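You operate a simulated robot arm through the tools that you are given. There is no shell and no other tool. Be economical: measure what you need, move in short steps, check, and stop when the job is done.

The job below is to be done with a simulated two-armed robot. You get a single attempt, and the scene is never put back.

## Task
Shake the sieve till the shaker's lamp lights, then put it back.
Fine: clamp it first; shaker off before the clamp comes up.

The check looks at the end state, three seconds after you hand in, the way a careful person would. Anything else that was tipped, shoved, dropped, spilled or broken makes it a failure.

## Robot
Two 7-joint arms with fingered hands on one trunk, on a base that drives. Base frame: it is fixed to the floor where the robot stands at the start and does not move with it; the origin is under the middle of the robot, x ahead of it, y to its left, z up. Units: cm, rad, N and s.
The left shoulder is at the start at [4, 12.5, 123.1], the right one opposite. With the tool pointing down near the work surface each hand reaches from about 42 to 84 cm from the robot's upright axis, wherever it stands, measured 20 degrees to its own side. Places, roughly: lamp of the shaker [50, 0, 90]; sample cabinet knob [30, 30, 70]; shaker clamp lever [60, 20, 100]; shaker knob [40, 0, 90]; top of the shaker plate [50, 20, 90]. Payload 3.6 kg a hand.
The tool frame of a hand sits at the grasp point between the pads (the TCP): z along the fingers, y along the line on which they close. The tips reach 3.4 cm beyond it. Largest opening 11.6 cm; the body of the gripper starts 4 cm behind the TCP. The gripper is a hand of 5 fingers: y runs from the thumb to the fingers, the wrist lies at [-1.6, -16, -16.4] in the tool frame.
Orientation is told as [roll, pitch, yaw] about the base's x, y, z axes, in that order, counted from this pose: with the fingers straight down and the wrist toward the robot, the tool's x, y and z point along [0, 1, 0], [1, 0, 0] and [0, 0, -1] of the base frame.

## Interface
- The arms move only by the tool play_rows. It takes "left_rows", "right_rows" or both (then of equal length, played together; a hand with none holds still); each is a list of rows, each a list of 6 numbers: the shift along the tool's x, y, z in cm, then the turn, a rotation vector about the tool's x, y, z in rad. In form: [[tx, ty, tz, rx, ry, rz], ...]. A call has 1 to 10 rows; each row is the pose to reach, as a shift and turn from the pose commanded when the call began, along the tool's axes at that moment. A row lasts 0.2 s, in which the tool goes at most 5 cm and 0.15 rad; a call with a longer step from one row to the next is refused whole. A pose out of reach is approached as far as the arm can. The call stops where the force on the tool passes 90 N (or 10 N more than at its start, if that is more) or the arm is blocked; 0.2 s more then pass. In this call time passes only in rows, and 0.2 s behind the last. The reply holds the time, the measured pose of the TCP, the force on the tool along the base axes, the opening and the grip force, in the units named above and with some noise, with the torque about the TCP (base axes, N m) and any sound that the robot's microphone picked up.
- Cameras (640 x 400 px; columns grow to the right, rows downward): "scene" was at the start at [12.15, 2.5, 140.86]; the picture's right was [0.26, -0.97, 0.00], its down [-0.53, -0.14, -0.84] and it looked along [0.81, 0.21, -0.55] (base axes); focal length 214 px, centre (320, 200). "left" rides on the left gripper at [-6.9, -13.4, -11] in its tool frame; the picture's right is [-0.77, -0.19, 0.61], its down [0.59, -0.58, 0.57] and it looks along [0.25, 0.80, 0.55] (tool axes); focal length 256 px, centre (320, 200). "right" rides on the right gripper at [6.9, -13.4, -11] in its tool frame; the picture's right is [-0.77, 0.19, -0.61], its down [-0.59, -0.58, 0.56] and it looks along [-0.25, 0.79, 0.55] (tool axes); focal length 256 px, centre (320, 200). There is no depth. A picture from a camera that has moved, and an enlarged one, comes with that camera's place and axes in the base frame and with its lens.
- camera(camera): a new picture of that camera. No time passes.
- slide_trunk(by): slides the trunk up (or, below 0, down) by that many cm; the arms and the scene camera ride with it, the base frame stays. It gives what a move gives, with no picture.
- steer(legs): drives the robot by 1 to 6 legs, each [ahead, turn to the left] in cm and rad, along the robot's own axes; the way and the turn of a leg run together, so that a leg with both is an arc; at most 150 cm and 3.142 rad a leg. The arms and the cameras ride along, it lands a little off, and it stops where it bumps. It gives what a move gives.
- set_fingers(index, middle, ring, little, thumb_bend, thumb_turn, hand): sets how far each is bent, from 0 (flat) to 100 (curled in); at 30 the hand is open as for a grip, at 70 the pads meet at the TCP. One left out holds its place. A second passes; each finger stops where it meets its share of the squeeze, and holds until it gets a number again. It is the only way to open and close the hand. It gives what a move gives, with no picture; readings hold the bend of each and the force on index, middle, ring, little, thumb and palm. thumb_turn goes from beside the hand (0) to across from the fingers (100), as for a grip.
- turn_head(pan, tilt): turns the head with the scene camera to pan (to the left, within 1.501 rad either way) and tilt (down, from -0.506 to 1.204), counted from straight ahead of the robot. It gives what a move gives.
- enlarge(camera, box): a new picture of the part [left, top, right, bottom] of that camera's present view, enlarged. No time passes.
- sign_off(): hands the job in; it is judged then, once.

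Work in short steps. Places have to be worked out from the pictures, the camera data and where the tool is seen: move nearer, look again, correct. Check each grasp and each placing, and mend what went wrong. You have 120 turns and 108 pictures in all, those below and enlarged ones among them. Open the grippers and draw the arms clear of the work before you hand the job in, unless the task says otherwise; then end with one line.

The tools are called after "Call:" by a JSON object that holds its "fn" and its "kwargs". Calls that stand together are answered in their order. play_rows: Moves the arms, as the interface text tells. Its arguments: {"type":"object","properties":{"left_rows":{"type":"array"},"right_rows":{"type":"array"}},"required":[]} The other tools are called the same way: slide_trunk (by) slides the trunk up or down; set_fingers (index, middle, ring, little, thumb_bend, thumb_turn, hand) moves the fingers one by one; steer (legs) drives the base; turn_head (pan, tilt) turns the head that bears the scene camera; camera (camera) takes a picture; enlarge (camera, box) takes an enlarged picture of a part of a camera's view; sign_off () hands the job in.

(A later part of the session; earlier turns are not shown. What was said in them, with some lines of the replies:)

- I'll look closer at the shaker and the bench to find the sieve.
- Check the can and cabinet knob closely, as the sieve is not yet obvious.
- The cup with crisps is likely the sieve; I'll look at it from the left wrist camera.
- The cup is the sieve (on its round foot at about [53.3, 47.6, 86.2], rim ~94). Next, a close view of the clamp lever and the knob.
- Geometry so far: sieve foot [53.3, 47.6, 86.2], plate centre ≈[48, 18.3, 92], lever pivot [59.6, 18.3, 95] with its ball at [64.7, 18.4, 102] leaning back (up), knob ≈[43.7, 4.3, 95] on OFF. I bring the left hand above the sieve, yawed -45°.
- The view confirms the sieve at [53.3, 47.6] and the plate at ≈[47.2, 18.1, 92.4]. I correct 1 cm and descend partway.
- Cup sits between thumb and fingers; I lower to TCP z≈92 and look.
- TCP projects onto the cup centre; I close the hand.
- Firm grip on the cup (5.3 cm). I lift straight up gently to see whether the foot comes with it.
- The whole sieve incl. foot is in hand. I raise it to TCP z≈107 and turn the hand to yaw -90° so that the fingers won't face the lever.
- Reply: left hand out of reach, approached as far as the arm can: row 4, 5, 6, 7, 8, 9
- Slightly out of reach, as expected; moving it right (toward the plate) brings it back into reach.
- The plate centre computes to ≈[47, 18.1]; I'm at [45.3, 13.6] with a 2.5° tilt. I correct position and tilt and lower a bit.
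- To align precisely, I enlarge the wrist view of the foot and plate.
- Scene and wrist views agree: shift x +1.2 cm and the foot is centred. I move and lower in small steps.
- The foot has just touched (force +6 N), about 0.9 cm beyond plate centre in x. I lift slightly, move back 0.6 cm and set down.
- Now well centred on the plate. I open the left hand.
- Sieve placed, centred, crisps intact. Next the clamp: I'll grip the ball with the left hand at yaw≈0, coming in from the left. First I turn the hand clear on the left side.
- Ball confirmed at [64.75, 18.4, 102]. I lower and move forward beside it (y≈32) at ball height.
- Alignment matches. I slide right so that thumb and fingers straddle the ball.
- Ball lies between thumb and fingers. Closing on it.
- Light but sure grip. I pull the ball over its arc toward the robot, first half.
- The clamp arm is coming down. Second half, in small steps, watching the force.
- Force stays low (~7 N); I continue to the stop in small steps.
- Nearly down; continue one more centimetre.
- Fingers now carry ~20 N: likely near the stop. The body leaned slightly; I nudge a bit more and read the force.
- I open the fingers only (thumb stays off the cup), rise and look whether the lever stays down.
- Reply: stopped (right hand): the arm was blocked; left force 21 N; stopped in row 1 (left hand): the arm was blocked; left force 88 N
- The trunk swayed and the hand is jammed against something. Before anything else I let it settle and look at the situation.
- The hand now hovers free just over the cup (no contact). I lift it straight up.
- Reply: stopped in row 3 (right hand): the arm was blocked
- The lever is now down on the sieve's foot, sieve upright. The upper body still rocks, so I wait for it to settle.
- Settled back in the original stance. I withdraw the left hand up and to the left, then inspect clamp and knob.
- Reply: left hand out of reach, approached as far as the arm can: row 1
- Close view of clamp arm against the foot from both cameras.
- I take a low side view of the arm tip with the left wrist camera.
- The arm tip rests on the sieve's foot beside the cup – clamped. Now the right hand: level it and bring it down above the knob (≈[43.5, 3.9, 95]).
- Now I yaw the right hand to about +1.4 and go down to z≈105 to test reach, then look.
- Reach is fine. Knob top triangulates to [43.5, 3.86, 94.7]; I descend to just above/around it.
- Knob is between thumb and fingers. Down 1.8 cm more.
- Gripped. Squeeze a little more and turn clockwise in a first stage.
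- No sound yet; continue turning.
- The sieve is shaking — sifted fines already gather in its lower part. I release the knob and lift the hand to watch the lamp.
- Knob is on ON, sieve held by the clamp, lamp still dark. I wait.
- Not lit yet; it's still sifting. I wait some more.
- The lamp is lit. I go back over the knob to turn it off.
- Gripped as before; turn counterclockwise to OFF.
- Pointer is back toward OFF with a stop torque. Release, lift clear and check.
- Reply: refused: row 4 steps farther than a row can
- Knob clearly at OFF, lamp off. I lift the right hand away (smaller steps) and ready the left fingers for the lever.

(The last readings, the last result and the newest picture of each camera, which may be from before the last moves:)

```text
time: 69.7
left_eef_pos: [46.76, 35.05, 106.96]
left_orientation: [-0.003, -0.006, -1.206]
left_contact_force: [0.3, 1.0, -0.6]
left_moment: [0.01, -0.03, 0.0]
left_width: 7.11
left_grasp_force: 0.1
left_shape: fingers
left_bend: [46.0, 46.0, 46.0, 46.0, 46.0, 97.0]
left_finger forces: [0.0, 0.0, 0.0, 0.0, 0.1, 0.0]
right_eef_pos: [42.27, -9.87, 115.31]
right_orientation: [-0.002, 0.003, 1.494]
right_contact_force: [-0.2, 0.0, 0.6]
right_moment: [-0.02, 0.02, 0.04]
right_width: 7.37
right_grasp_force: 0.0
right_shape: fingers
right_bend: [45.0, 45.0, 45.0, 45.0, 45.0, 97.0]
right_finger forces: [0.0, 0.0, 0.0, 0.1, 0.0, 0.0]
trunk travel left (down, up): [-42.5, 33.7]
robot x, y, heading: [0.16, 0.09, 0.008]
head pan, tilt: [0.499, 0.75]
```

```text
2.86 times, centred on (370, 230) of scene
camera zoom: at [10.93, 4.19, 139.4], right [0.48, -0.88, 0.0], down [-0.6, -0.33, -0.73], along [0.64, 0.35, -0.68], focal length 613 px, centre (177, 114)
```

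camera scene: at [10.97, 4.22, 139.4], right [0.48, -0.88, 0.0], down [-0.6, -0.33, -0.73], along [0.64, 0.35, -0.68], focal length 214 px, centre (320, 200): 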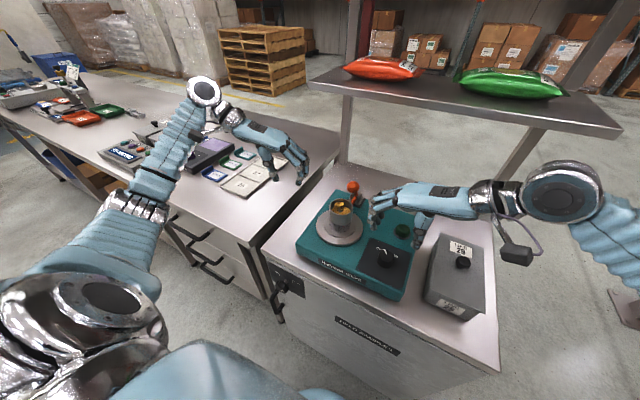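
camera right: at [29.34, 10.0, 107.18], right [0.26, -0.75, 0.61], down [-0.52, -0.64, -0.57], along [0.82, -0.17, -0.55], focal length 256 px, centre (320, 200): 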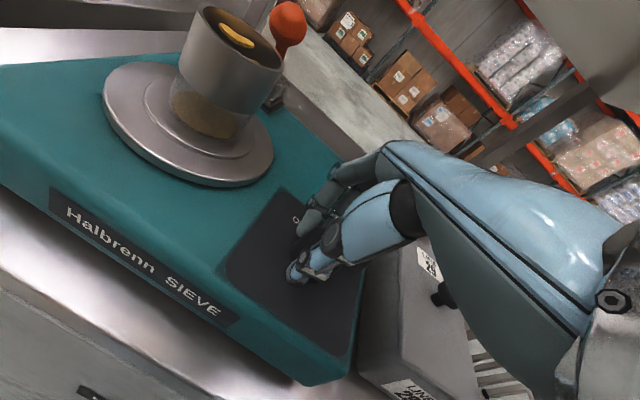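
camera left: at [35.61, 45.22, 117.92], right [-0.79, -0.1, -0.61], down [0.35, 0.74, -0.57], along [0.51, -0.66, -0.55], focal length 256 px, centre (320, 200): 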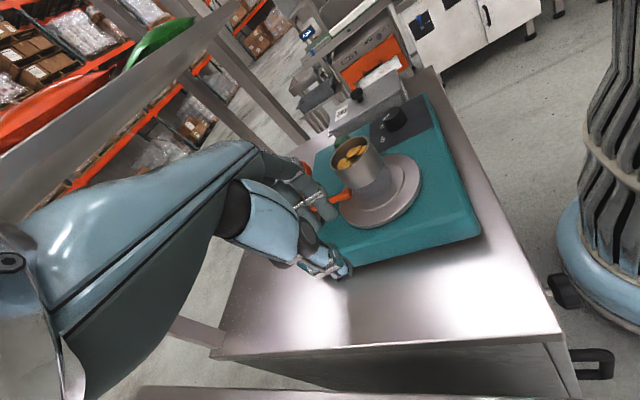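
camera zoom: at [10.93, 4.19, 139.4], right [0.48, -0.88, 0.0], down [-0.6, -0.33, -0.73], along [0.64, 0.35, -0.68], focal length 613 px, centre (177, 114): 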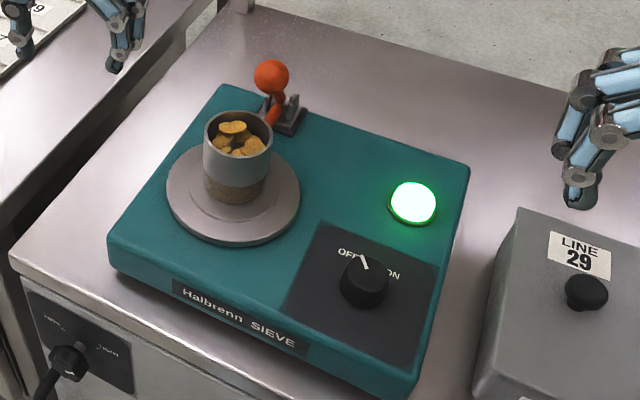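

Shaker off (lamp stays lit as "done"). Now left hand over the lever ball (≈[55.4, 18.2, 101.6]) at z 108, yaw -45°.

Call:
{"fn": "play_rows", "kwargs": {"left_rows": [[0.3, 3, -1, 0, 0, -0.07], [0.7, 6.2, -1.3, 0, 0, -0.14], [1, 9.4, -1.3, 0, 0, -0.21], [1.3, 12.6, -1.3, 0, 0, -0.28], [1.7, 15.8, -1.3, 0, 0, -0.35], [2, 18.8, -1.3, 0, 0, -0.42]]}}

Call:
{"fn": "camera", "kwargs": {"camera": "left"}}

Call:
{"fn": "enlarge", "kwargs": {"camera": "scene", "box": [290, 120, 430, 240]}}

```text
time: 71.1
left_eef_pos: [55.3, 17.92, 108.49]
left_orientation: [-0.004, -0.004, -0.786]
left_contact_force: [0.8, -0.5, -0.1]
left_moment: [0.05, -0.01, 0.01]
left_width: 7.1
left_grasp_force: 0.0
left_shape: fingers
left_bend: [46.0, 46.0, 46.0, 46.0, 46.0, 97.0]
left_finger forces: [0.1, 0.1, 0.0, 0.0, 0.1, 0.0]
right_eef_pos: [42.36, -9.84, 115.43]
right_orientation: [-0.003, 0.002, 1.492]
right_contact_force: [0.0, 0.6, 0.2]
right_moment: [-0.01, 0.0, -0.01]
right_width: 7.38
right_grasp_force: 0.1
right_shape: fingers
right_bend: [45.0, 45.0, 45.0, 45.0, 45.0, 97.0]
right_finger forces: [0.1, 0.1, 0.1, 0.0, 0.0, 0.0]
trunk travel left (down, up): [-42.5, 33.7]
robot x, y, heading: [0.05, -0.05, 0.002]
head pan, tilt: [0.499, 0.75]
```

```text
24 pictures are left
camera left: at [41.02, 22.58, 119.42], right [-0.68, -0.42, -0.61], down [0.01, 0.82, -0.57], along [0.74, -0.39, -0.55], focal length 256 px, centre (320, 200)
```

left: 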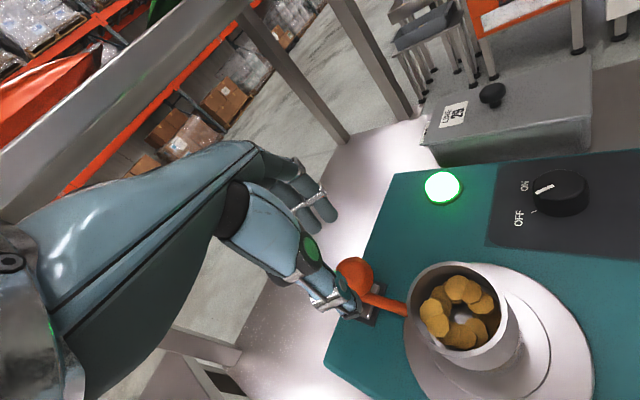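

```text
3.33 times, centred on (360, 180) of scene
camera zoom: at [10.96, 4.1, 139.4], right [0.48, -0.88, 0.0], down [-0.6, -0.33, -0.73], along [0.64, 0.35, -0.68], focal length 715 px, centre (187, 267)
```

zoom: 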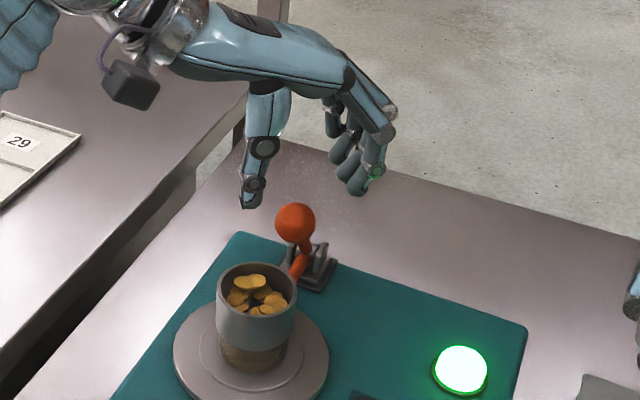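

I check the knob pointer more closely from here before lifting the clamp.

Call:
{"fn": "enlarge", "kwargs": {"camera": "left", "box": [490, 140, 620, 250]}}

Call:
{"fn": "enlarge", "kwargs": {"camera": "scene", "box": [350, 220, 430, 290]}}

```text
3.64 times, centred on (555, 195) of left
camera zoom: at [41.02, 22.58, 119.42], right [-0.68, -0.42, -0.61], down [0.01, 0.82, -0.57], along [0.74, -0.39, -0.55], focal length 931 px, centre (-534, 218)
```

zoom: 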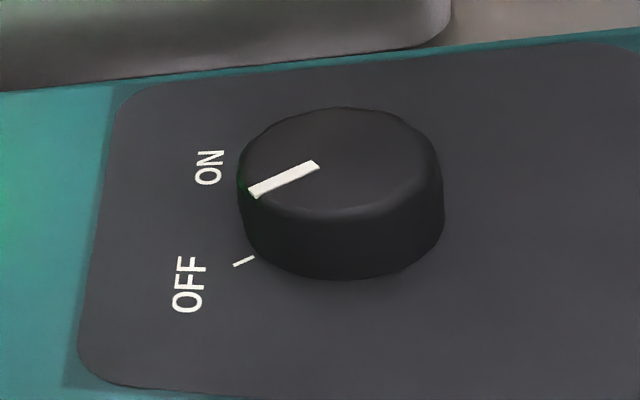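

```text
5.71 times, centred on (390, 255) of scene
camera zoom: at [10.96, 4.1, 139.4], right [0.48, -0.88, 0.0], down [-0.6, -0.33, -0.73], along [0.64, 0.35, -0.68], focal length 1226 px, centre (-80, -114)
```

zoom: 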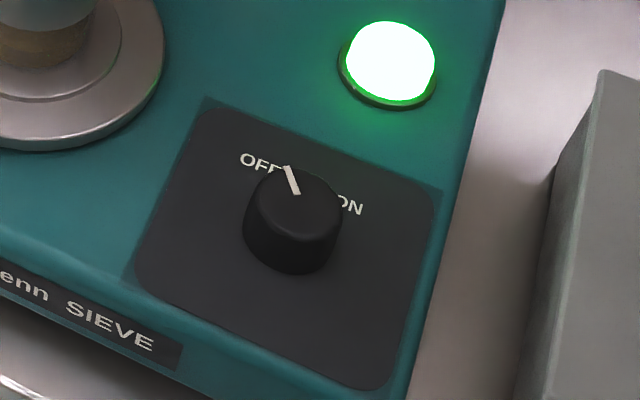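

Pointer is aligned with the OFF tick. The ball is right below the TCP; I descend 5.3 cm.

Call:
{"fn": "play_rows", "kwargs": {"left_rows": [[0.1, 0, 2, 0, 0, 0], [0.1, 0, 4, 0, 0, 0], [0.1, 0, 5.3, 0, 0, 0]]}}

Call:
{"fn": "enlarge", "kwargs": {"camera": "scene", "box": [290, 120, 430, 240]}}

Call:
{"fn": "set_fingers", "kwargs": {"hand": "left", "index": 65, "middle": 65, "ring": 65, "little": 65, "thumb_bend": 64}}

```text
time: 71.9
left_eef_pos: [55.54, 18.22, 102.97]
left_orientation: [-0.007, -0.004, -0.787]
left_contact_force: [0.9, -0.1, 0.8]
left_moment: [0.0, 0.0, -0.02]
left_width: 7.09
left_grasp_force: 0.0
left_shape: fingers
left_bend: [46.0, 46.0, 46.0, 46.0, 46.0, 97.0]
left_finger forces: [0.1, 0.0, 0.1, 0.1, 0.0, 0.0]
right_eef_pos: [42.16, -9.67, 115.22]
right_orientation: [-0.002, 0.001, 1.494]
right_contact_force: [0.3, -0.1, 0.5]
right_moment: [0.01, 0.01, -0.01]
right_width: 7.37
right_grasp_force: 0.1
right_shape: fingers
right_bend: [45.0, 45.0, 45.0, 45.0, 45.0, 97.0]
right_finger forces: [0.0, 0.1, 0.0, 0.0, 0.0, 0.1]
trunk travel left (down, up): [-42.5, 33.7]
robot x, y, heading: [0.21, 0.0, 0.004]
head pan, tilt: [0.499, 0.75]
```

```text
3.33 times, centred on (360, 180) of scene
camera zoom: at [10.94, 4.18, 139.4], right [0.48, -0.88, 0.0], down [-0.6, -0.33, -0.73], along [0.64, 0.35, -0.68], focal length 715 px, centre (187, 267)
```

zoom: 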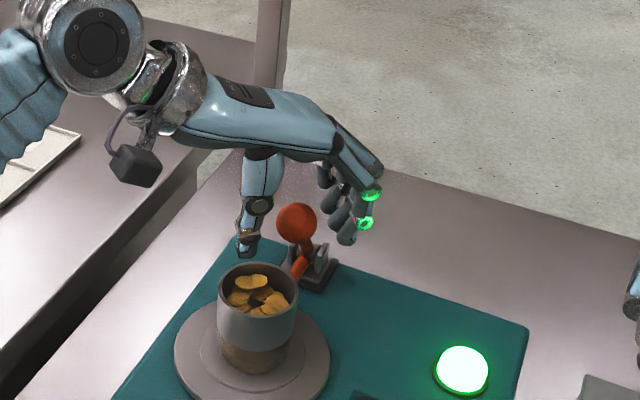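

```text
time: 72.9
left_eef_pos: [55.58, 18.06, 103.07]
left_orientation: [-0.006, -0.003, -0.787]
left_contact_force: [0.9, 0.2, -0.6]
left_moment: [-0.08, -0.07, -0.06]
left_width: 2.22
left_grasp_force: 5.2
left_shape: fingers
left_bend: [64.0, 61.0, 65.0, 65.0, 62.0, 97.0]
left_finger forces: [0.9, 4.8, 0.0, 0.0, 4.7, 0.0]
right_eef_pos: [42.37, -9.8, 115.32]
right_orientation: [-0.002, 0.0, 1.494]
right_contact_force: [1.0, 0.8, 0.0]
right_moment: [-0.02, 0.0, 0.01]
right_width: 7.37
right_grasp_force: 0.0
right_shape: fingers
right_bend: [45.0, 45.0, 45.0, 45.0, 45.0, 97.0]
right_finger forces: [0.1, 0.1, 0.0, 0.0, 0.0, 0.0]
trunk travel left (down, up): [-42.5, 33.7]
robot x, y, heading: [0.43, -0.13, 0.003]
head pan, tilt: [0.499, 0.75]
```

Ball gripped lightly. I swing the lever back up along its arc, turning the hand gradually toward yaw 0; first half.

Call:
{"fn": "play_rows", "kwargs": {"left_rows": [[0.53, 0.53, -0.35, 0, 0, -0.07], [1.07, 1.07, -0.66, 0, 0, -0.15], [1.63, 1.63, -0.86, 0, 0, -0.23], [2.21, 2.21, -1.02, 0, 0, -0.31], [2.8, 2.8, -1.06, 0, 0, -0.39], [3.37, 3.37, -1.06, 0, 0, -0.47]]}}

Call:
{"fn": "enlarge", "kwargs": {"camera": "scene", "box": [290, 120, 430, 240]}}

```text
time: 74.3
left_eef_pos: [60.54, 18.0, 104.19]
left_orientation: [-0.007, 0.001, -0.316]
left_contact_force: [-0.6, 0.0, -0.9]
left_moment: [-0.03, 0.0, -0.03]
left_width: 1.89
left_grasp_force: 1.0
left_shape: fingers
left_bend: [65.0, 64.0, 65.0, 65.0, 64.0, 97.0]
left_finger forces: [0.1, 1.5, 0.0, 0.0, 1.1, 0.1]
right_eef_pos: [42.36, -9.62, 115.26]
right_orientation: [-0.002, 0.002, 1.491]
right_contact_force: [-0.7, -0.1, 0.7]
right_moment: [-0.01, -0.02, -0.04]
right_width: 7.36
right_grasp_force: 0.1
right_shape: fingers
right_bend: [45.0, 45.0, 45.0, 45.0, 45.0, 97.0]
right_finger forces: [0.0, 0.1, 0.0, 0.0, 0.0, 0.0]
trunk travel left (down, up): [-42.5, 33.7]
robot x, y, heading: [0.16, -0.23, 0.006]
head pan, tilt: [0.499, 0.75]
```

```text
3.33 times, centred on (360, 180) of scene
camera zoom: at [10.96, 4.16, 139.4], right [0.48, -0.88, 0.0], down [-0.6, -0.33, -0.73], along [0.64, 0.35, -0.68], focal length 715 px, centre (187, 267)
```

zoom: 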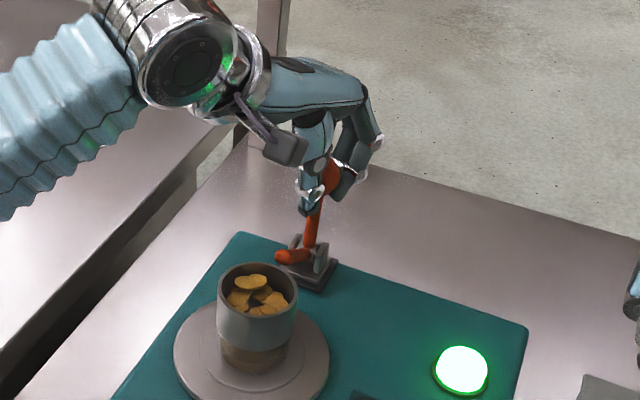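

Lever is upright now; second half.

Call:
{"fn": "play_rows", "kwargs": {"left_rows": [[0.26, 0.8, 0.15, 0, 0, -0.07], [0.53, 1.62, 0.35, 0, 0, -0.14], [0.78, 2.38, 0.65, 0, 0, -0.21], [1.0, 3.04, 1.0, 0, 0, -0.27], [1.25, 3.8, 1.35, 0, 0, -0.316]]}}

Call:
{"fn": "enlarge", "kwargs": {"camera": "scene", "box": [290, 120, 430, 240]}}

```text
time: 75.5
left_eef_pos: [64.12, 18.15, 102.89]
left_orientation: [-0.007, 0.004, 0.0]
left_contact_force: [0.1, -0.4, -2.0]
left_moment: [-0.02, 0.08, -0.01]
left_width: 1.88
left_grasp_force: 2.8
left_shape: fingers
left_bend: [65.0, 64.0, 65.0, 65.0, 64.0, 97.0]
left_finger forces: [1.2, 2.1, 0.0, 0.1, 2.0, 0.0]
right_eef_pos: [42.39, -9.82, 115.26]
right_orientation: [-0.002, 0.002, 1.492]
right_contact_force: [-0.7, -0.3, -0.1]
right_moment: [0.01, 0.01, 0.02]
right_width: 7.36
right_grasp_force: 0.1
right_shape: fingers
right_bend: [45.0, 45.0, 45.0, 45.0, 45.0, 97.0]
right_finger forces: [0.0, 0.0, 0.0, 0.0, 0.0, 0.0]
trunk travel left (down, up): [-42.5, 33.7]
robot x, y, heading: [0.17, 0.56, 0.004]
head pan, tilt: [0.499, 0.75]
```

```text
3.33 times, centred on (360, 180) of scene
camera zoom: at [10.95, 4.16, 139.4], right [0.48, -0.88, 0.0], down [-0.6, -0.33, -0.73], along [0.64, 0.35, -0.68], focal length 715 px, centre (187, 267)
```

zoom: 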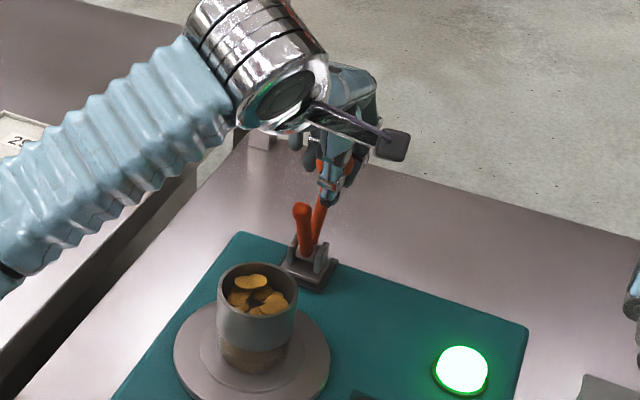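

Clamp is up. A final 0.4 cm nudge, then open and slide out to the left.

Call:
{"fn": "play_rows", "kwargs": {"left_rows": [[0, 0.4, 0.2, 0, 0, 0]]}}

Call:
{"fn": "set_fingers", "kwargs": {"hand": "left", "index": 48, "middle": 48, "ring": 48, "little": 48, "thumb_bend": 50}}

Call:
{"fn": "play_rows", "kwargs": {"left_rows": [[1.5, 0, -0.3, 0, 0, 0], [4, 0, -0.5, 0, 0, 0], [7, 0, -0.5, 0, 0, 0], [10.5, 0, -0.5, 0, 0, 0], [14, 0, -0.5, 0, 0, 0], [14, -4, -1, 0, 0, 0], [14, -8, -3, 0, 0, 0], [14, -12, -5, 0, 0, 0]]}}

Call:
{"fn": "camera", "kwargs": {"camera": "left"}}

Call:
{"fn": "enlarge", "kwargs": {"camera": "scene", "box": [290, 130, 430, 260]}}

```text
time: 75.9
left_eef_pos: [64.7, 18.16, 102.62]
left_orientation: [-0.007, 0.004, 0.001]
left_contact_force: [-3.8, -0.9, -1.6]
left_moment: [-0.02, 0.23, 0.01]
left_width: 1.94
left_grasp_force: 4.6
left_shape: fingers
left_bend: [65.0, 65.0, 65.0, 65.0, 63.0, 97.0]
left_finger forces: [1.7, 3.2, 0.0, 0.0, 4.4, 0.0]
right_eef_pos: [42.3, -9.74, 115.22]
right_orientation: [-0.001, 0.001, 1.493]
right_contact_force: [-0.4, 0.4, 0.6]
right_moment: [-0.01, 0.0, 0.02]
right_width: 7.36
right_grasp_force: 0.0
right_shape: fingers
right_bend: [45.0, 45.0, 45.0, 45.0, 45.0, 97.0]
right_finger forces: [0.0, 0.0, 0.0, 0.0, 0.0, 0.0]
trunk travel left (down, up): [-42.5, 33.7]
robot x, y, heading: [0.23, 0.03, 0.004]
head pan, tilt: [0.499, 0.75]
```

```text
time: 76.9
left_eef_pos: [64.52, 18.15, 102.64]
left_orientation: [-0.006, 0.003, 0.001]
left_contact_force: [1.2, -1.2, 0.2]
left_moment: [-0.02, 0.04, 0.0]
left_width: 6.22
left_grasp_force: 0.0
left_shape: fingers
left_bend: [48.0, 48.0, 48.0, 48.0, 50.0, 97.0]
left_finger forces: [0.0, 0.0, 0.0, 0.0, 0.1, 0.2]
right_eef_pos: [42.36, -9.73, 115.28]
right_orientation: [0.0, 0.002, 1.495]
right_contact_force: [-0.3, -0.3, 0.5]
right_moment: [-0.01, -0.01, 0.01]
right_width: 7.39
right_grasp_force: 0.0
right_shape: fingers
right_bend: [45.0, 45.0, 45.0, 45.0, 45.0, 97.0]
right_finger forces: [0.1, 0.0, 0.0, 0.0, 0.1, 0.0]
trunk travel left (down, up): [-42.5, 33.7]
robot x, y, heading: [0.24, 0.24, 0.004]
head pan, tilt: [0.499, 0.75]
```

```text
time: 78.7
left_eef_pos: [52.84, 32.17, 107.61]
left_orientation: [-0.007, 0.001, -0.001]
left_contact_force: [0.2, -0.1, -0.6]
left_moment: [0.0, 0.01, -0.03]
left_width: 6.19
left_grasp_force: 0.0
left_shape: fingers
left_bend: [48.0, 48.0, 48.0, 48.0, 50.0, 97.0]
left_finger forces: [0.1, 0.0, 0.0, 0.0, 0.0, 0.1]
right_eef_pos: [42.17, -9.74, 115.31]
right_orientation: [-0.005, 0.001, 1.494]
right_contact_force: [-0.9, 0.3, -0.2]
right_moment: [-0.03, -0.01, 0.0]
right_width: 7.34
right_grasp_force: 0.1
right_shape: fingers
right_bend: [45.0, 45.0, 45.0, 45.0, 45.0, 97.0]
right_finger forces: [0.0, 0.1, 0.0, 0.1, 0.0, 0.1]
trunk travel left (down, up): [-42.5, 33.7]
robot x, y, heading: [0.31, -0.03, 0.008]
head pan, tilt: [0.499, 0.75]
```

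```text
17 pictures are left
camera left: at [39.3, 25.27, 118.7], right [-0.19, -0.77, -0.61], down [-0.58, 0.59, -0.57], along [0.79, 0.24, -0.56], focal length 256 px, centre (320, 200)
```

left: 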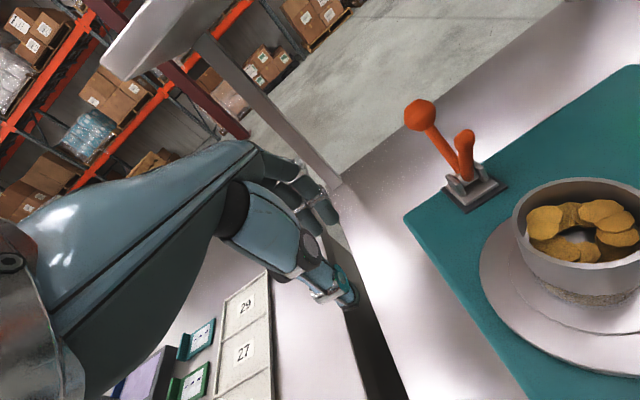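

```text
3.08 times, centred on (360, 195) of scene
camera zoom: at [10.81, 4.19, 139.41], right [0.48, -0.88, 0.0], down [-0.6, -0.33, -0.73], along [0.64, 0.35, -0.68], focal length 660 px, centre (197, 215)
```

zoom: 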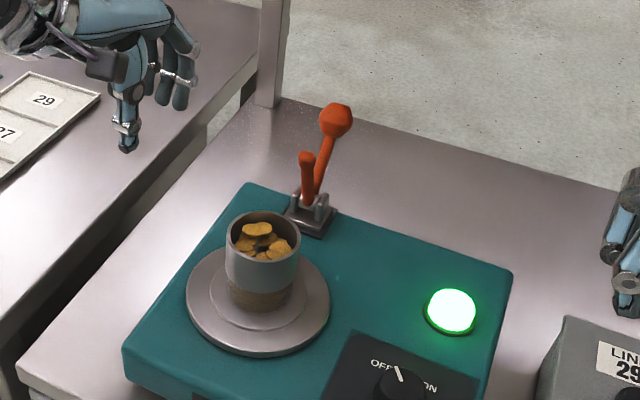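

Lever is up as at the start, sieve intact. I turn the left hand (open) back to yaw -90° above the sieve.

Call:
{"fn": "set_fingers", "kwargs": {"hand": "left", "index": 30, "middle": 30, "ring": 30, "little": 30, "thumb_bend": 30}}

Call:
{"fn": "play_rows", "kwargs": {"left_rows": [[0, -1, -2, 0, 0, 0.149], [0, -2, -4, 0, 0, 0.298], [0, -3, -6, 0, 0, 0.447], [-1.5, -4, -6, 0, 0, 0.596], [-3.5, -5, -6, 0, 0, 0.745], [-5.5, -5.4, -6, 0, 0, 0.894], [-7.7, -5.4, -6, 0, 0, 1.043], [-9.9, -5.4, -6, 0, 0, 1.192], [-12, -5.4, -6, 0, 0, 1.341], [-14.1, -5.4, -6, 0, 0, 1.49]]}}

Call:
{"fn": "camera", "kwargs": {"camera": "left"}}

```text
time: 79.7
left_eef_pos: [52.86, 32.24, 107.71]
left_orientation: [-0.007, 0.002, 0.002]
left_contact_force: [0.2, -0.1, -0.6]
left_moment: [0.06, 0.01, -0.04]
left_width: 11.71
left_grasp_force: 0.1
left_shape: fingers
left_bend: [30.0, 30.0, 30.0, 30.0, 30.0, 97.0]
left_finger forces: [0.0, 0.0, 0.1, 0.0, 0.0, 0.0]
right_eef_pos: [42.4, -9.77, 115.29]
right_orientation: [-0.001, 0.004, 1.494]
right_contact_force: [0.6, -0.8, -0.5]
right_moment: [0.01, 0.0, 0.01]
right_width: 7.36
right_grasp_force: 0.0
right_shape: fingers
right_bend: [45.0, 45.0, 45.0, 45.0, 45.0, 97.0]
right_finger forces: [0.0, 0.0, 0.0, 0.0, 0.0, 0.0]
trunk travel left (down, up): [-42.5, 33.7]
robot x, y, heading: [0.23, 0.06, 0.006]
head pan, tilt: [0.499, 0.75]
```

```text
time: 81.9
left_eef_pos: [47.34, 18.09, 113.75]
left_orientation: [-0.001, -0.005, -1.495]
left_contact_force: [-0.3, -1.0, 0.2]
left_moment: [0.04, 0.0, -0.04]
left_width: 11.74
left_grasp_force: 0.1
left_shape: fingers
left_bend: [30.0, 30.0, 30.0, 30.0, 30.0, 97.0]
left_finger forces: [0.0, 0.1, 0.0, 0.0, 0.0, 0.0]
right_eef_pos: [42.35, -9.8, 115.35]
right_orientation: [-0.001, 0.002, 1.493]
right_contact_force: [-0.4, -0.2, -0.2]
right_moment: [0.02, -0.03, -0.01]
right_width: 7.36
right_grasp_force: 0.0
right_shape: fingers
right_bend: [45.0, 45.0, 45.0, 45.0, 45.0, 97.0]
right_finger forces: [0.1, 0.0, 0.0, 0.0, 0.0, 0.1]
trunk travel left (down, up): [-42.5, 33.7]
robot x, y, heading: [-0.12, 0.1, 0.002]
head pan, tilt: [0.499, 0.75]
```

```text
15 pictures are left
camera left: at [39.46, 30.93, 124.72], right [-0.78, 0.12, -0.61], down [0.54, 0.62, -0.57], along [0.31, -0.78, -0.55], focal length 256 px, centre (320, 200)
```

left: 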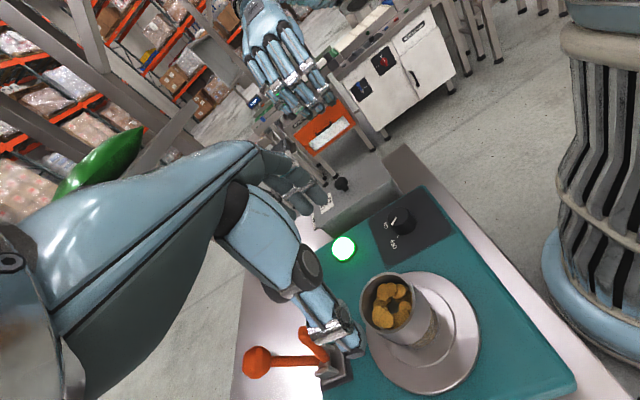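

Cup is where expected. I descend straight to the grasp height (z≈99.9).

Call:
{"fn": "play_rows", "kwargs": {"left_rows": [[0, 0, 4, 0, 0, 0], [0, 0, 8, 0, 0, 0], [0, 0, 11, 0, 0, 0], [0, 0, 13, 0, 0, 0], [0, 0, 13.85, 0, 0, 0]]}}

Call:
{"fn": "set_fingers", "kwargs": {"hand": "left", "index": 70, "middle": 70, "ring": 70, "little": 70, "thumb_bend": 70}}

Call:
{"fn": "enlarge", "kwargs": {"camera": "scene", "box": [290, 130, 430, 260]}}

```text
time: 83.1
left_eef_pos: [47.32, 17.94, 100.01]
left_orientation: [-0.003, -0.006, -1.491]
left_contact_force: [0.2, -0.6, -0.1]
left_moment: [-0.01, 0.03, -0.02]
left_width: 11.71
left_grasp_force: 0.1
left_shape: fingers
left_bend: [30.0, 30.0, 30.0, 30.0, 30.0, 97.0]
left_finger forces: [0.1, 0.0, 0.0, 0.0, 0.0, 0.0]
right_eef_pos: [42.32, -9.7, 115.44]
right_orientation: [-0.002, 0.002, 1.494]
right_contact_force: [0.3, -0.5, -0.5]
right_moment: [0.03, 0.0, 0.0]
right_width: 7.39
right_grasp_force: 0.0
right_shape: fingers
right_bend: [45.0, 45.0, 45.0, 45.0, 45.0, 97.0]
right_finger forces: [0.0, 0.0, 0.0, 0.0, 0.1, 0.0]
trunk travel left (down, up): [-42.5, 33.7]
robot x, y, heading: [0.35, -0.04, 0.004]
head pan, tilt: [0.499, 0.75]
```

```text
time: 84.1
left_eef_pos: [47.22, 18.0, 100.04]
left_orientation: [-0.002, -0.007, -1.49]
left_contact_force: [-0.6, -1.3, 3.3]
left_moment: [-0.37, -0.09, -0.04]
left_width: 5.25
left_grasp_force: 36.8
left_shape: fingers
left_bend: [54.0, 52.0, 59.0, 70.0, 54.0, 95.0]
left_finger forces: [10.7, 13.3, 11.1, 0.0, 37.8, 0.1]
right_eef_pos: [42.27, -9.8, 115.27]
right_orientation: [-0.002, 0.0, 1.493]
right_contact_force: [-0.3, 0.2, 0.7]
right_moment: [-0.02, 0.01, -0.02]
right_width: 7.38
right_grasp_force: 0.1
right_shape: fingers
right_bend: [45.0, 45.0, 45.0, 45.0, 45.0, 97.0]
right_finger forces: [0.0, 0.1, 0.1, 0.0, 0.1, 0.1]
trunk travel left (down, up): [-42.5, 33.7]
robot x, y, heading: [0.33, -0.19, 0.004]
head pan, tilt: [0.499, 0.75]
```

```text
3.08 times, centred on (360, 195) of scene
camera zoom: at [10.91, 4.14, 139.41], right [0.48, -0.88, 0.0], down [-0.6, -0.33, -0.73], along [0.64, 0.35, -0.68], focal length 660 px, centre (197, 215)
```

zoom: 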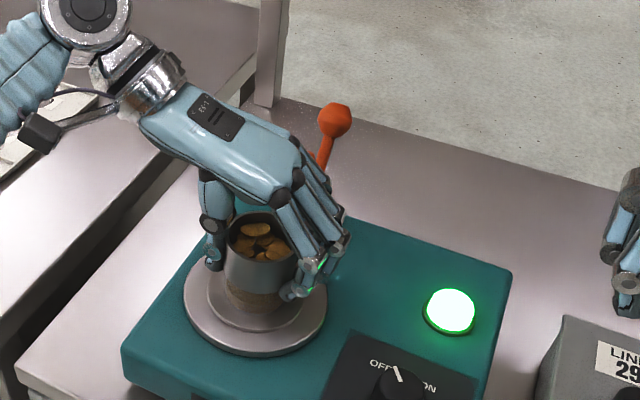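

Firm grip. Lift gently to z≈107.

Call:
{"fn": "play_rows", "kwargs": {"left_rows": [[0, 0, -0.6, 0, 0, 0], [0, 0, -1.8, 0, 0, 0], [0, 0, -3.3, 0, 0, 0], [0, 0, -5, 0, 0, 0], [0, 0, -6.3, 0, 0, 0], [0, 0, -7, 0, 0, 0]]}}

Call:
{"fn": "enlarge", "kwargs": {"camera": "scene", "box": [290, 120, 430, 250]}}

```text
time: 85.5
left_eef_pos: [47.29, 18.19, 107.12]
left_orientation: [0.0, -0.007, -1.49]
left_contact_force: [-0.3, 0.1, -2.9]
left_moment: [0.01, 0.01, 0.03]
left_width: 5.23
left_grasp_force: 36.7
left_shape: fingers
left_bend: [54.0, 52.0, 59.0, 70.0, 54.0, 95.0]
left_finger forces: [10.6, 13.1, 11.1, 0.0, 37.9, 0.0]
right_eef_pos: [42.31, -9.75, 115.3]
right_orientation: [-0.001, 0.005, 1.494]
right_contact_force: [-0.3, -0.3, 0.3]
right_moment: [0.01, 0.01, 0.02]
right_width: 7.38
right_grasp_force: 0.0
right_shape: fingers
right_bend: [45.0, 45.0, 45.0, 45.0, 45.0, 97.0]
right_finger forces: [0.0, 0.0, 0.1, 0.0, 0.0, 0.0]
trunk travel left (down, up): [-42.5, 33.7]
robot x, y, heading: [0.49, 0.07, 0.007]
head pan, tilt: [0.499, 0.75]
```

```text
3.08 times, centred on (360, 185) of scene
camera zoom: at [10.95, 4.18, 139.4], right [0.48, -0.88, 0.0], down [-0.6, -0.33, -0.73], along [0.64, 0.35, -0.68], focal length 660 px, centre (197, 246)
```

zoom: 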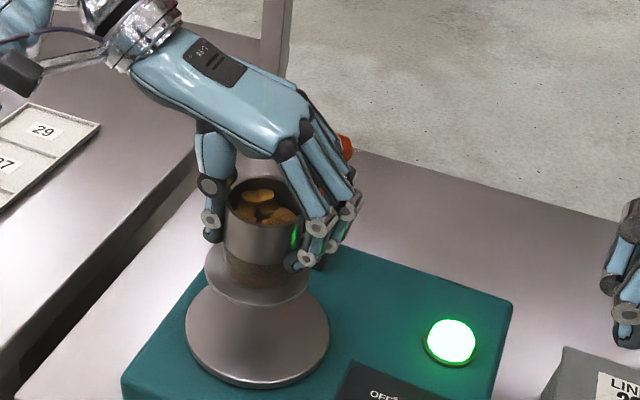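

Upright and clear. Carry it left to above its old place, turning back to yaw -45°.

Call:
{"fn": "play_rows", "kwargs": {"left_rows": [[0, -2.5, 0, 0, 0, -0.03], [0.3, -5.5, 0, 0, 0, -0.11], [0.9, -8.5, 0, 0, 0, -0.2], [1.7, -11.5, 0, 0, 0, -0.29], [2.7, -14.5, 0, 0, 0, -0.38], [3.8, -17.5, 0, 0, 0, -0.47], [5, -20.5, 0, 0, 0, -0.56], [6.2, -23.5, 0, 0, 0, -0.64], [7.4, -26.4, 0, 0, 0, -0.705], [8.5, -28.8, 0, 0, 0, -0.705]]}}

Call:
{"fn": "camera", "kwargs": {"camera": "scene"}}

```text
time: 87.7
left_eef_pos: [53.43, 47.8, 106.33]
left_orientation: [-0.007, -0.003, -0.785]
left_contact_force: [0.4, -0.1, -3.8]
left_moment: [-0.03, 0.02, 0.01]
left_width: 5.22
left_grasp_force: 35.6
left_shape: fingers
left_bend: [54.0, 52.0, 59.0, 70.0, 54.0, 95.0]
left_finger forces: [10.8, 13.3, 11.5, 0.0, 37.2, 0.0]
right_eef_pos: [42.43, -9.66, 115.21]
right_orientation: [-0.001, 0.004, 1.495]
right_contact_force: [0.0, 0.1, -0.8]
right_moment: [-0.02, 0.01, -0.01]
right_width: 7.36
right_grasp_force: 0.0
right_shape: fingers
right_bend: [45.0, 45.0, 45.0, 45.0, 45.0, 97.0]
right_finger forces: [0.1, 0.0, 0.1, 0.1, 0.0, 0.0]
trunk travel left (down, up): [-42.5, 33.7]
robot x, y, heading: [0.58, 0.22, 0.002]
head pan, tilt: [0.499, 0.75]
```

```text
12 pictures are left
camera scene: at [11.02, 4.25, 139.39], right [0.48, -0.88, 0.0], down [-0.6, -0.33, -0.73], along [0.64, 0.35, -0.68], focal length 214 px, centre (320, 200)
```

scene: 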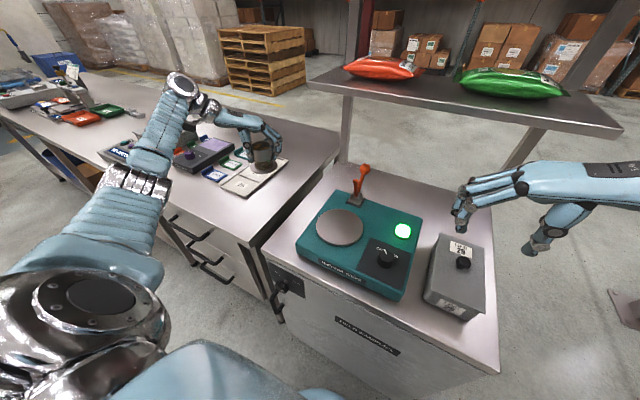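

Right above its old place. Lower: quickly to 1.5 cm above, then slowly.

Call:
{"fn": "play_rows", "kwargs": {"left_rows": [[-0.1, 0.1, 2.5, 0, 0, 0], [-0.14, 0.14, 5.5, 0, 0, 0], [-0.14, 0.14, 8.5, 0, 0, 0], [-0.14, 0.14, 11, 0, 0, 0], [-0.14, 0.14, 12.4, 0, 0, 0]]}}

Call:
{"fn": "enlarge", "kwargs": {"camera": "scene", "box": [220, 110, 320, 220]}}

```text
time: 88.9
left_eef_pos: [53.54, 47.13, 94.39]
left_orientation: [-0.006, -0.001, -0.785]
left_contact_force: [0.5, -0.3, -3.4]
left_moment: [0.05, 0.01, 0.01]
left_width: 5.2
left_grasp_force: 35.5
left_shape: fingers
left_bend: [54.0, 52.0, 59.0, 70.0, 54.0, 95.0]
left_finger forces: [10.9, 13.2, 11.5, 0.1, 36.9, 0.0]
right_eef_pos: [42.36, -9.71, 115.39]
right_orientation: [-0.003, 0.002, 1.493]
right_contact_force: [-0.5, 0.2, 0.4]
right_moment: [0.06, 0.05, -0.01]
right_width: 7.37
right_grasp_force: 0.1
right_shape: fingers
right_bend: [45.0, 45.0, 45.0, 45.0, 45.0, 97.0]
right_finger forces: [0.1, 0.0, 0.0, 0.1, 0.0, 0.1]
trunk travel left (down, up): [-42.5, 33.7]
robot x, y, heading: [0.23, -0.31, 0.007]
head pan, tilt: [0.499, 0.75]
```

```text
3.64 times, centred on (270, 165) of scene
camera zoom: at [10.97, 4.22, 139.4], right [0.48, -0.88, 0.0], down [-0.6, -0.33, -0.73], along [0.64, 0.35, -0.68], focal length 780 px, centre (502, 327)
```

zoom: 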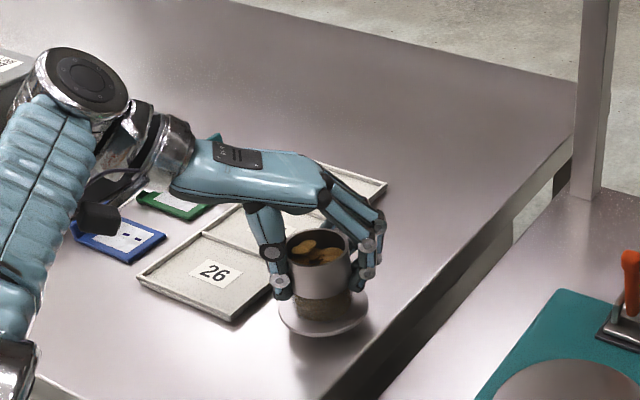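

Shift 0.4 cm left, then lower slowly to contact.

Call:
{"fn": "play_rows", "kwargs": {"left_rows": [[0.3, -0.3, 0.3, 0, 0, 0], [0.3, -0.3, 0.9, 0, 0, 0], [0.3, -0.3, 1.4, 0, 0, 0], [0.3, -0.3, 1.8, 0, 0, 0]]}}

Call:
{"fn": "enlarge", "kwargs": {"camera": "scene", "box": [220, 110, 320, 220]}}

```text
time: 89.9
left_eef_pos: [53.56, 47.68, 92.74]
left_orientation: [-0.003, -0.008, -0.785]
left_contact_force: [-2.5, 0.3, 8.7]
left_moment: [-0.19, -0.27, -0.03]
left_width: 5.22
left_grasp_force: 38.3
left_shape: fingers
left_bend: [54.0, 52.0, 59.0, 70.0, 54.0, 95.0]
left_finger forces: [11.4, 13.4, 11.5, 0.0, 40.1, 0.0]
right_eef_pos: [42.28, -9.74, 115.26]
right_orientation: [-0.003, 0.002, 1.494]
right_contact_force: [-0.3, -1.0, 0.1]
right_moment: [0.04, 0.01, 0.01]
right_width: 7.38
right_grasp_force: 0.1
right_shape: fingers
right_bend: [45.0, 45.0, 45.0, 45.0, 45.0, 97.0]
right_finger forces: [0.0, 0.0, 0.1, 0.0, 0.0, 0.0]
trunk travel left (down, up): [-42.5, 33.7]
robot x, y, heading: [0.01, -0.17, 0.007]
head pan, tilt: [0.499, 0.75]
```

```text
3.64 times, centred on (270, 165) of scene
camera zoom: at [10.82, 4.13, 139.43], right [0.48, -0.88, 0.0], down [-0.6, -0.33, -0.73], along [0.64, 0.35, -0.68], focal length 780 px, centre (502, 327)
```

zoom: 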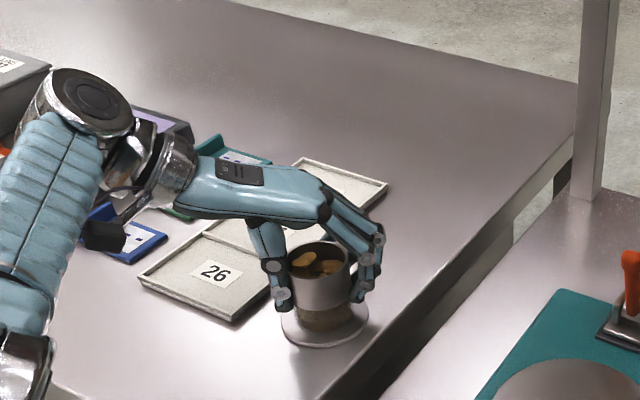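

Down on the bench at its old spot (contact ~12 N). Relieve slightly, open, and lift off.

Call:
{"fn": "play_rows", "kwargs": {"left_rows": [[0, 0, -0.15, 0, 0, 0]]}}

Call:
{"fn": "set_fingers", "kwargs": {"hand": "left", "index": 30, "middle": 30, "ring": 30, "little": 30, "thumb_bend": 30}}

Call:
{"fn": "enlarge", "kwargs": {"camera": "scene", "box": [220, 110, 320, 220]}}

```text
time: 90.3
left_eef_pos: [53.51, 47.52, 92.72]
left_orientation: [-0.004, -0.007, -0.786]
left_contact_force: [0.5, 0.4, 7.0]
left_moment: [-0.19, -0.41, -0.01]
left_width: 5.23
left_grasp_force: 38.3
left_shape: fingers
left_bend: [54.0, 52.0, 59.0, 70.0, 54.0, 95.0]
left_finger forces: [11.4, 14.0, 12.4, 0.0, 39.0, 0.1]
right_eef_pos: [42.3, -9.78, 115.31]
right_orientation: [-0.001, 0.0, 1.495]
right_contact_force: [-0.6, -0.2, 0.0]
right_moment: [0.03, 0.02, 0.01]
right_width: 7.36
right_grasp_force: 0.1
right_shape: fingers
right_bend: [45.0, 45.0, 45.0, 45.0, 45.0, 97.0]
right_finger forces: [0.0, 0.0, 0.0, 0.0, 0.0, 0.1]
trunk travel left (down, up): [-42.5, 33.7]
robot x, y, heading: [0.25, -0.34, 0.003]
head pan, tilt: [0.499, 0.75]
```

```text
time: 91.3
left_eef_pos: [53.57, 47.59, 92.62]
left_orientation: [-0.006, -0.003, -0.783]
left_contact_force: [-1.0, -0.2, 0.7]
left_moment: [0.02, -0.02, -0.01]
left_width: 11.75
left_grasp_force: 0.0
left_shape: fingers
left_bend: [30.0, 30.0, 30.0, 30.0, 30.0, 97.0]
left_finger forces: [0.0, 0.1, 0.1, 0.0, 0.0, 0.0]
right_eef_pos: [42.33, -9.81, 115.25]
right_orientation: [-0.002, 0.004, 1.495]
right_contact_force: [-0.5, -0.8, 0.4]
right_moment: [0.02, 0.0, 0.01]
right_width: 7.33
right_grasp_force: 0.1
right_shape: fingers
right_bend: [45.0, 45.0, 45.0, 45.0, 45.0, 97.0]
right_finger forces: [0.0, 0.0, 0.0, 0.0, 0.0, 0.1]
trunk travel left (down, up): [-42.5, 33.7]
robot x, y, heading: [0.35, 0.08, 0.002]
head pan, tilt: [0.499, 0.75]
```

```text
3.64 times, centred on (270, 165) of scene
camera zoom: at [10.94, 4.19, 139.4], right [0.48, -0.88, 0.0], down [-0.6, -0.33, -0.73], along [0.64, 0.35, -0.68], focal length 780 px, centre (502, 327)
```

zoom: 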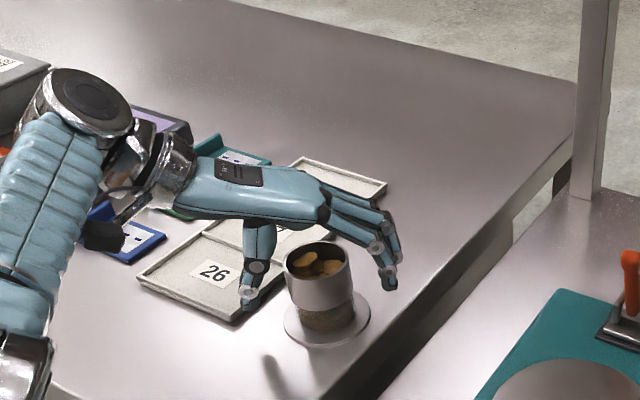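

The sieve stands exactly where it was. I withdraw the left hand upward, and the right hand up and away.

Call:
{"fn": "play_rows", "kwargs": {"left_rows": [[0, 0, -2, 0, 0, 0], [0, 0, -6, 0, 0, 0], [0, 0, -10, 0, 0, 0], [0, 0, -14, 0, 0, 0], [0, 0, -18, 0, 0, 0], [0, -4, -20, 0, 0, 0], [0, -8, -21, 0, 0, 0]], "right_rows": [[0, 0, -2, 0, 0, 0], [0, 0, -4, 0, 0, 0], [0, -2, -7, 0, 0, 0], [0, -4, -9, 0, 0, 0], [0, -6, -11, 0, 0, 0], [0, -7, -13, 0, 0, 0], [0, -8, -14, 0, 0, 0]]}}

Call:
{"fn": "set_fingers", "kwargs": {"hand": "right", "index": 30, "middle": 30, "ring": 30, "little": 30, "thumb_bend": 30}}

Call:
{"fn": "camera", "kwargs": {"camera": "scene"}}

Call:
{"fn": "enlarge", "kwargs": {"camera": "scene", "box": [200, 140, 440, 300]}}

```text
time: 92.9
left_eef_pos: [48.2, 53.62, 113.54]
left_orientation: [-0.007, -0.003, -0.787]
left_contact_force: [-0.2, -1.2, -0.8]
left_moment: [-0.06, -0.01, -0.01]
left_width: 11.78
left_grasp_force: 0.0
left_shape: fingers
left_bend: [30.0, 30.0, 30.0, 30.0, 30.0, 97.0]
left_finger forces: [0.0, 0.0, 0.0, 0.0, 0.1, 0.1]
right_eef_pos: [41.85, -17.84, 129.51]
right_orientation: [-0.002, 0.005, 1.492]
right_contact_force: [0.1, -0.9, 0.6]
right_moment: [0.02, 0.02, -0.02]
right_width: 7.39
right_grasp_force: 0.2
right_shape: fingers
right_bend: [45.0, 45.0, 45.0, 45.0, 45.0, 97.0]
right_finger forces: [0.0, 0.1, 0.0, 0.1, 0.0, 0.0]
trunk travel left (down, up): [-42.5, 33.7]
robot x, y, heading: [0.07, -0.13, 0.004]
head pan, tilt: [0.499, 0.75]
```

```text
time: 93.9
left_eef_pos: [48.03, 53.5, 113.48]
left_orientation: [-0.007, -0.003, -0.784]
left_contact_force: [-0.9, -0.4, 1.1]
left_moment: [0.02, 0.01, 0.02]
left_width: 11.77
left_grasp_force: 0.0
left_shape: fingers
left_bend: [30.0, 30.0, 30.0, 30.0, 30.0, 97.0]
left_finger forces: [0.1, 0.1, 0.0, 0.1, 0.0, 0.0]
right_eef_pos: [41.63, -17.91, 129.57]
right_orientation: [-0.002, 0.005, 1.494]
right_contact_force: [-0.1, -0.2, 0.6]
right_moment: [-0.02, 0.0, -0.01]
right_width: 11.7
right_grasp_force: 0.1
right_shape: fingers
right_bend: [30.0, 30.0, 30.0, 30.0, 30.0, 97.0]
right_finger forces: [0.0, 0.0, 0.0, 0.1, 0.0, 0.1]
trunk travel left (down, up): [-42.5, 33.7]
robot x, y, heading: [0.06, -0.11, 0.005]
head pan, tilt: [0.499, 0.75]
```

```text
8 pictures are left
camera scene: at [10.92, 4.18, 139.4], right [0.48, -0.88, 0.0], down [-0.6, -0.33, -0.73], along [0.64, 0.35, -0.68], focal length 214 px, centre (320, 200)
```

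scene: 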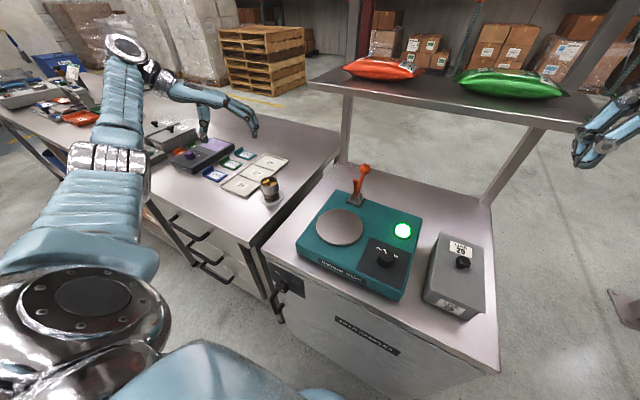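

```text
2.50 times, centred on (320, 220) of scene
camera zoom: at [10.92, 4.18, 139.4], right [0.48, -0.88, 0.0], down [-0.6, -0.33, -0.73], along [0.64, 0.35, -0.68], focal length 536 px, centre (320, 150)
```

zoom: 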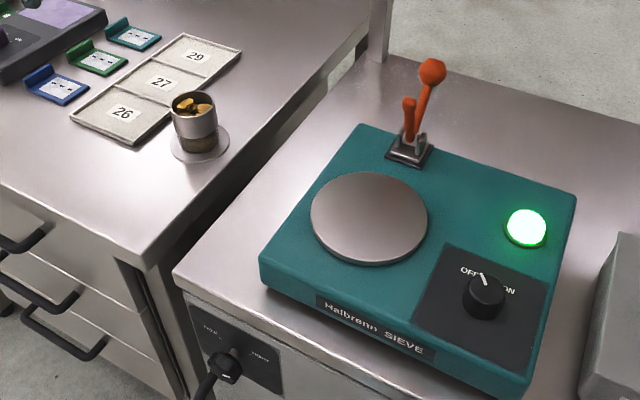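

Everything is in order: the sieve is back in its place, the clamp is up, the shaker is off with its lamp lit, both hands are open and clear, and nothing else has moved. Handing in.

Call:
{"fn": "sign_off", "kwargs": {}}

```text
The job is handed in.
```

I clamped the sieve, shook it until the lamp lit, turned the shaker off, raised the clamp, and put the sieve back where it stood; nothing else looked moved or spilled in the last picture.
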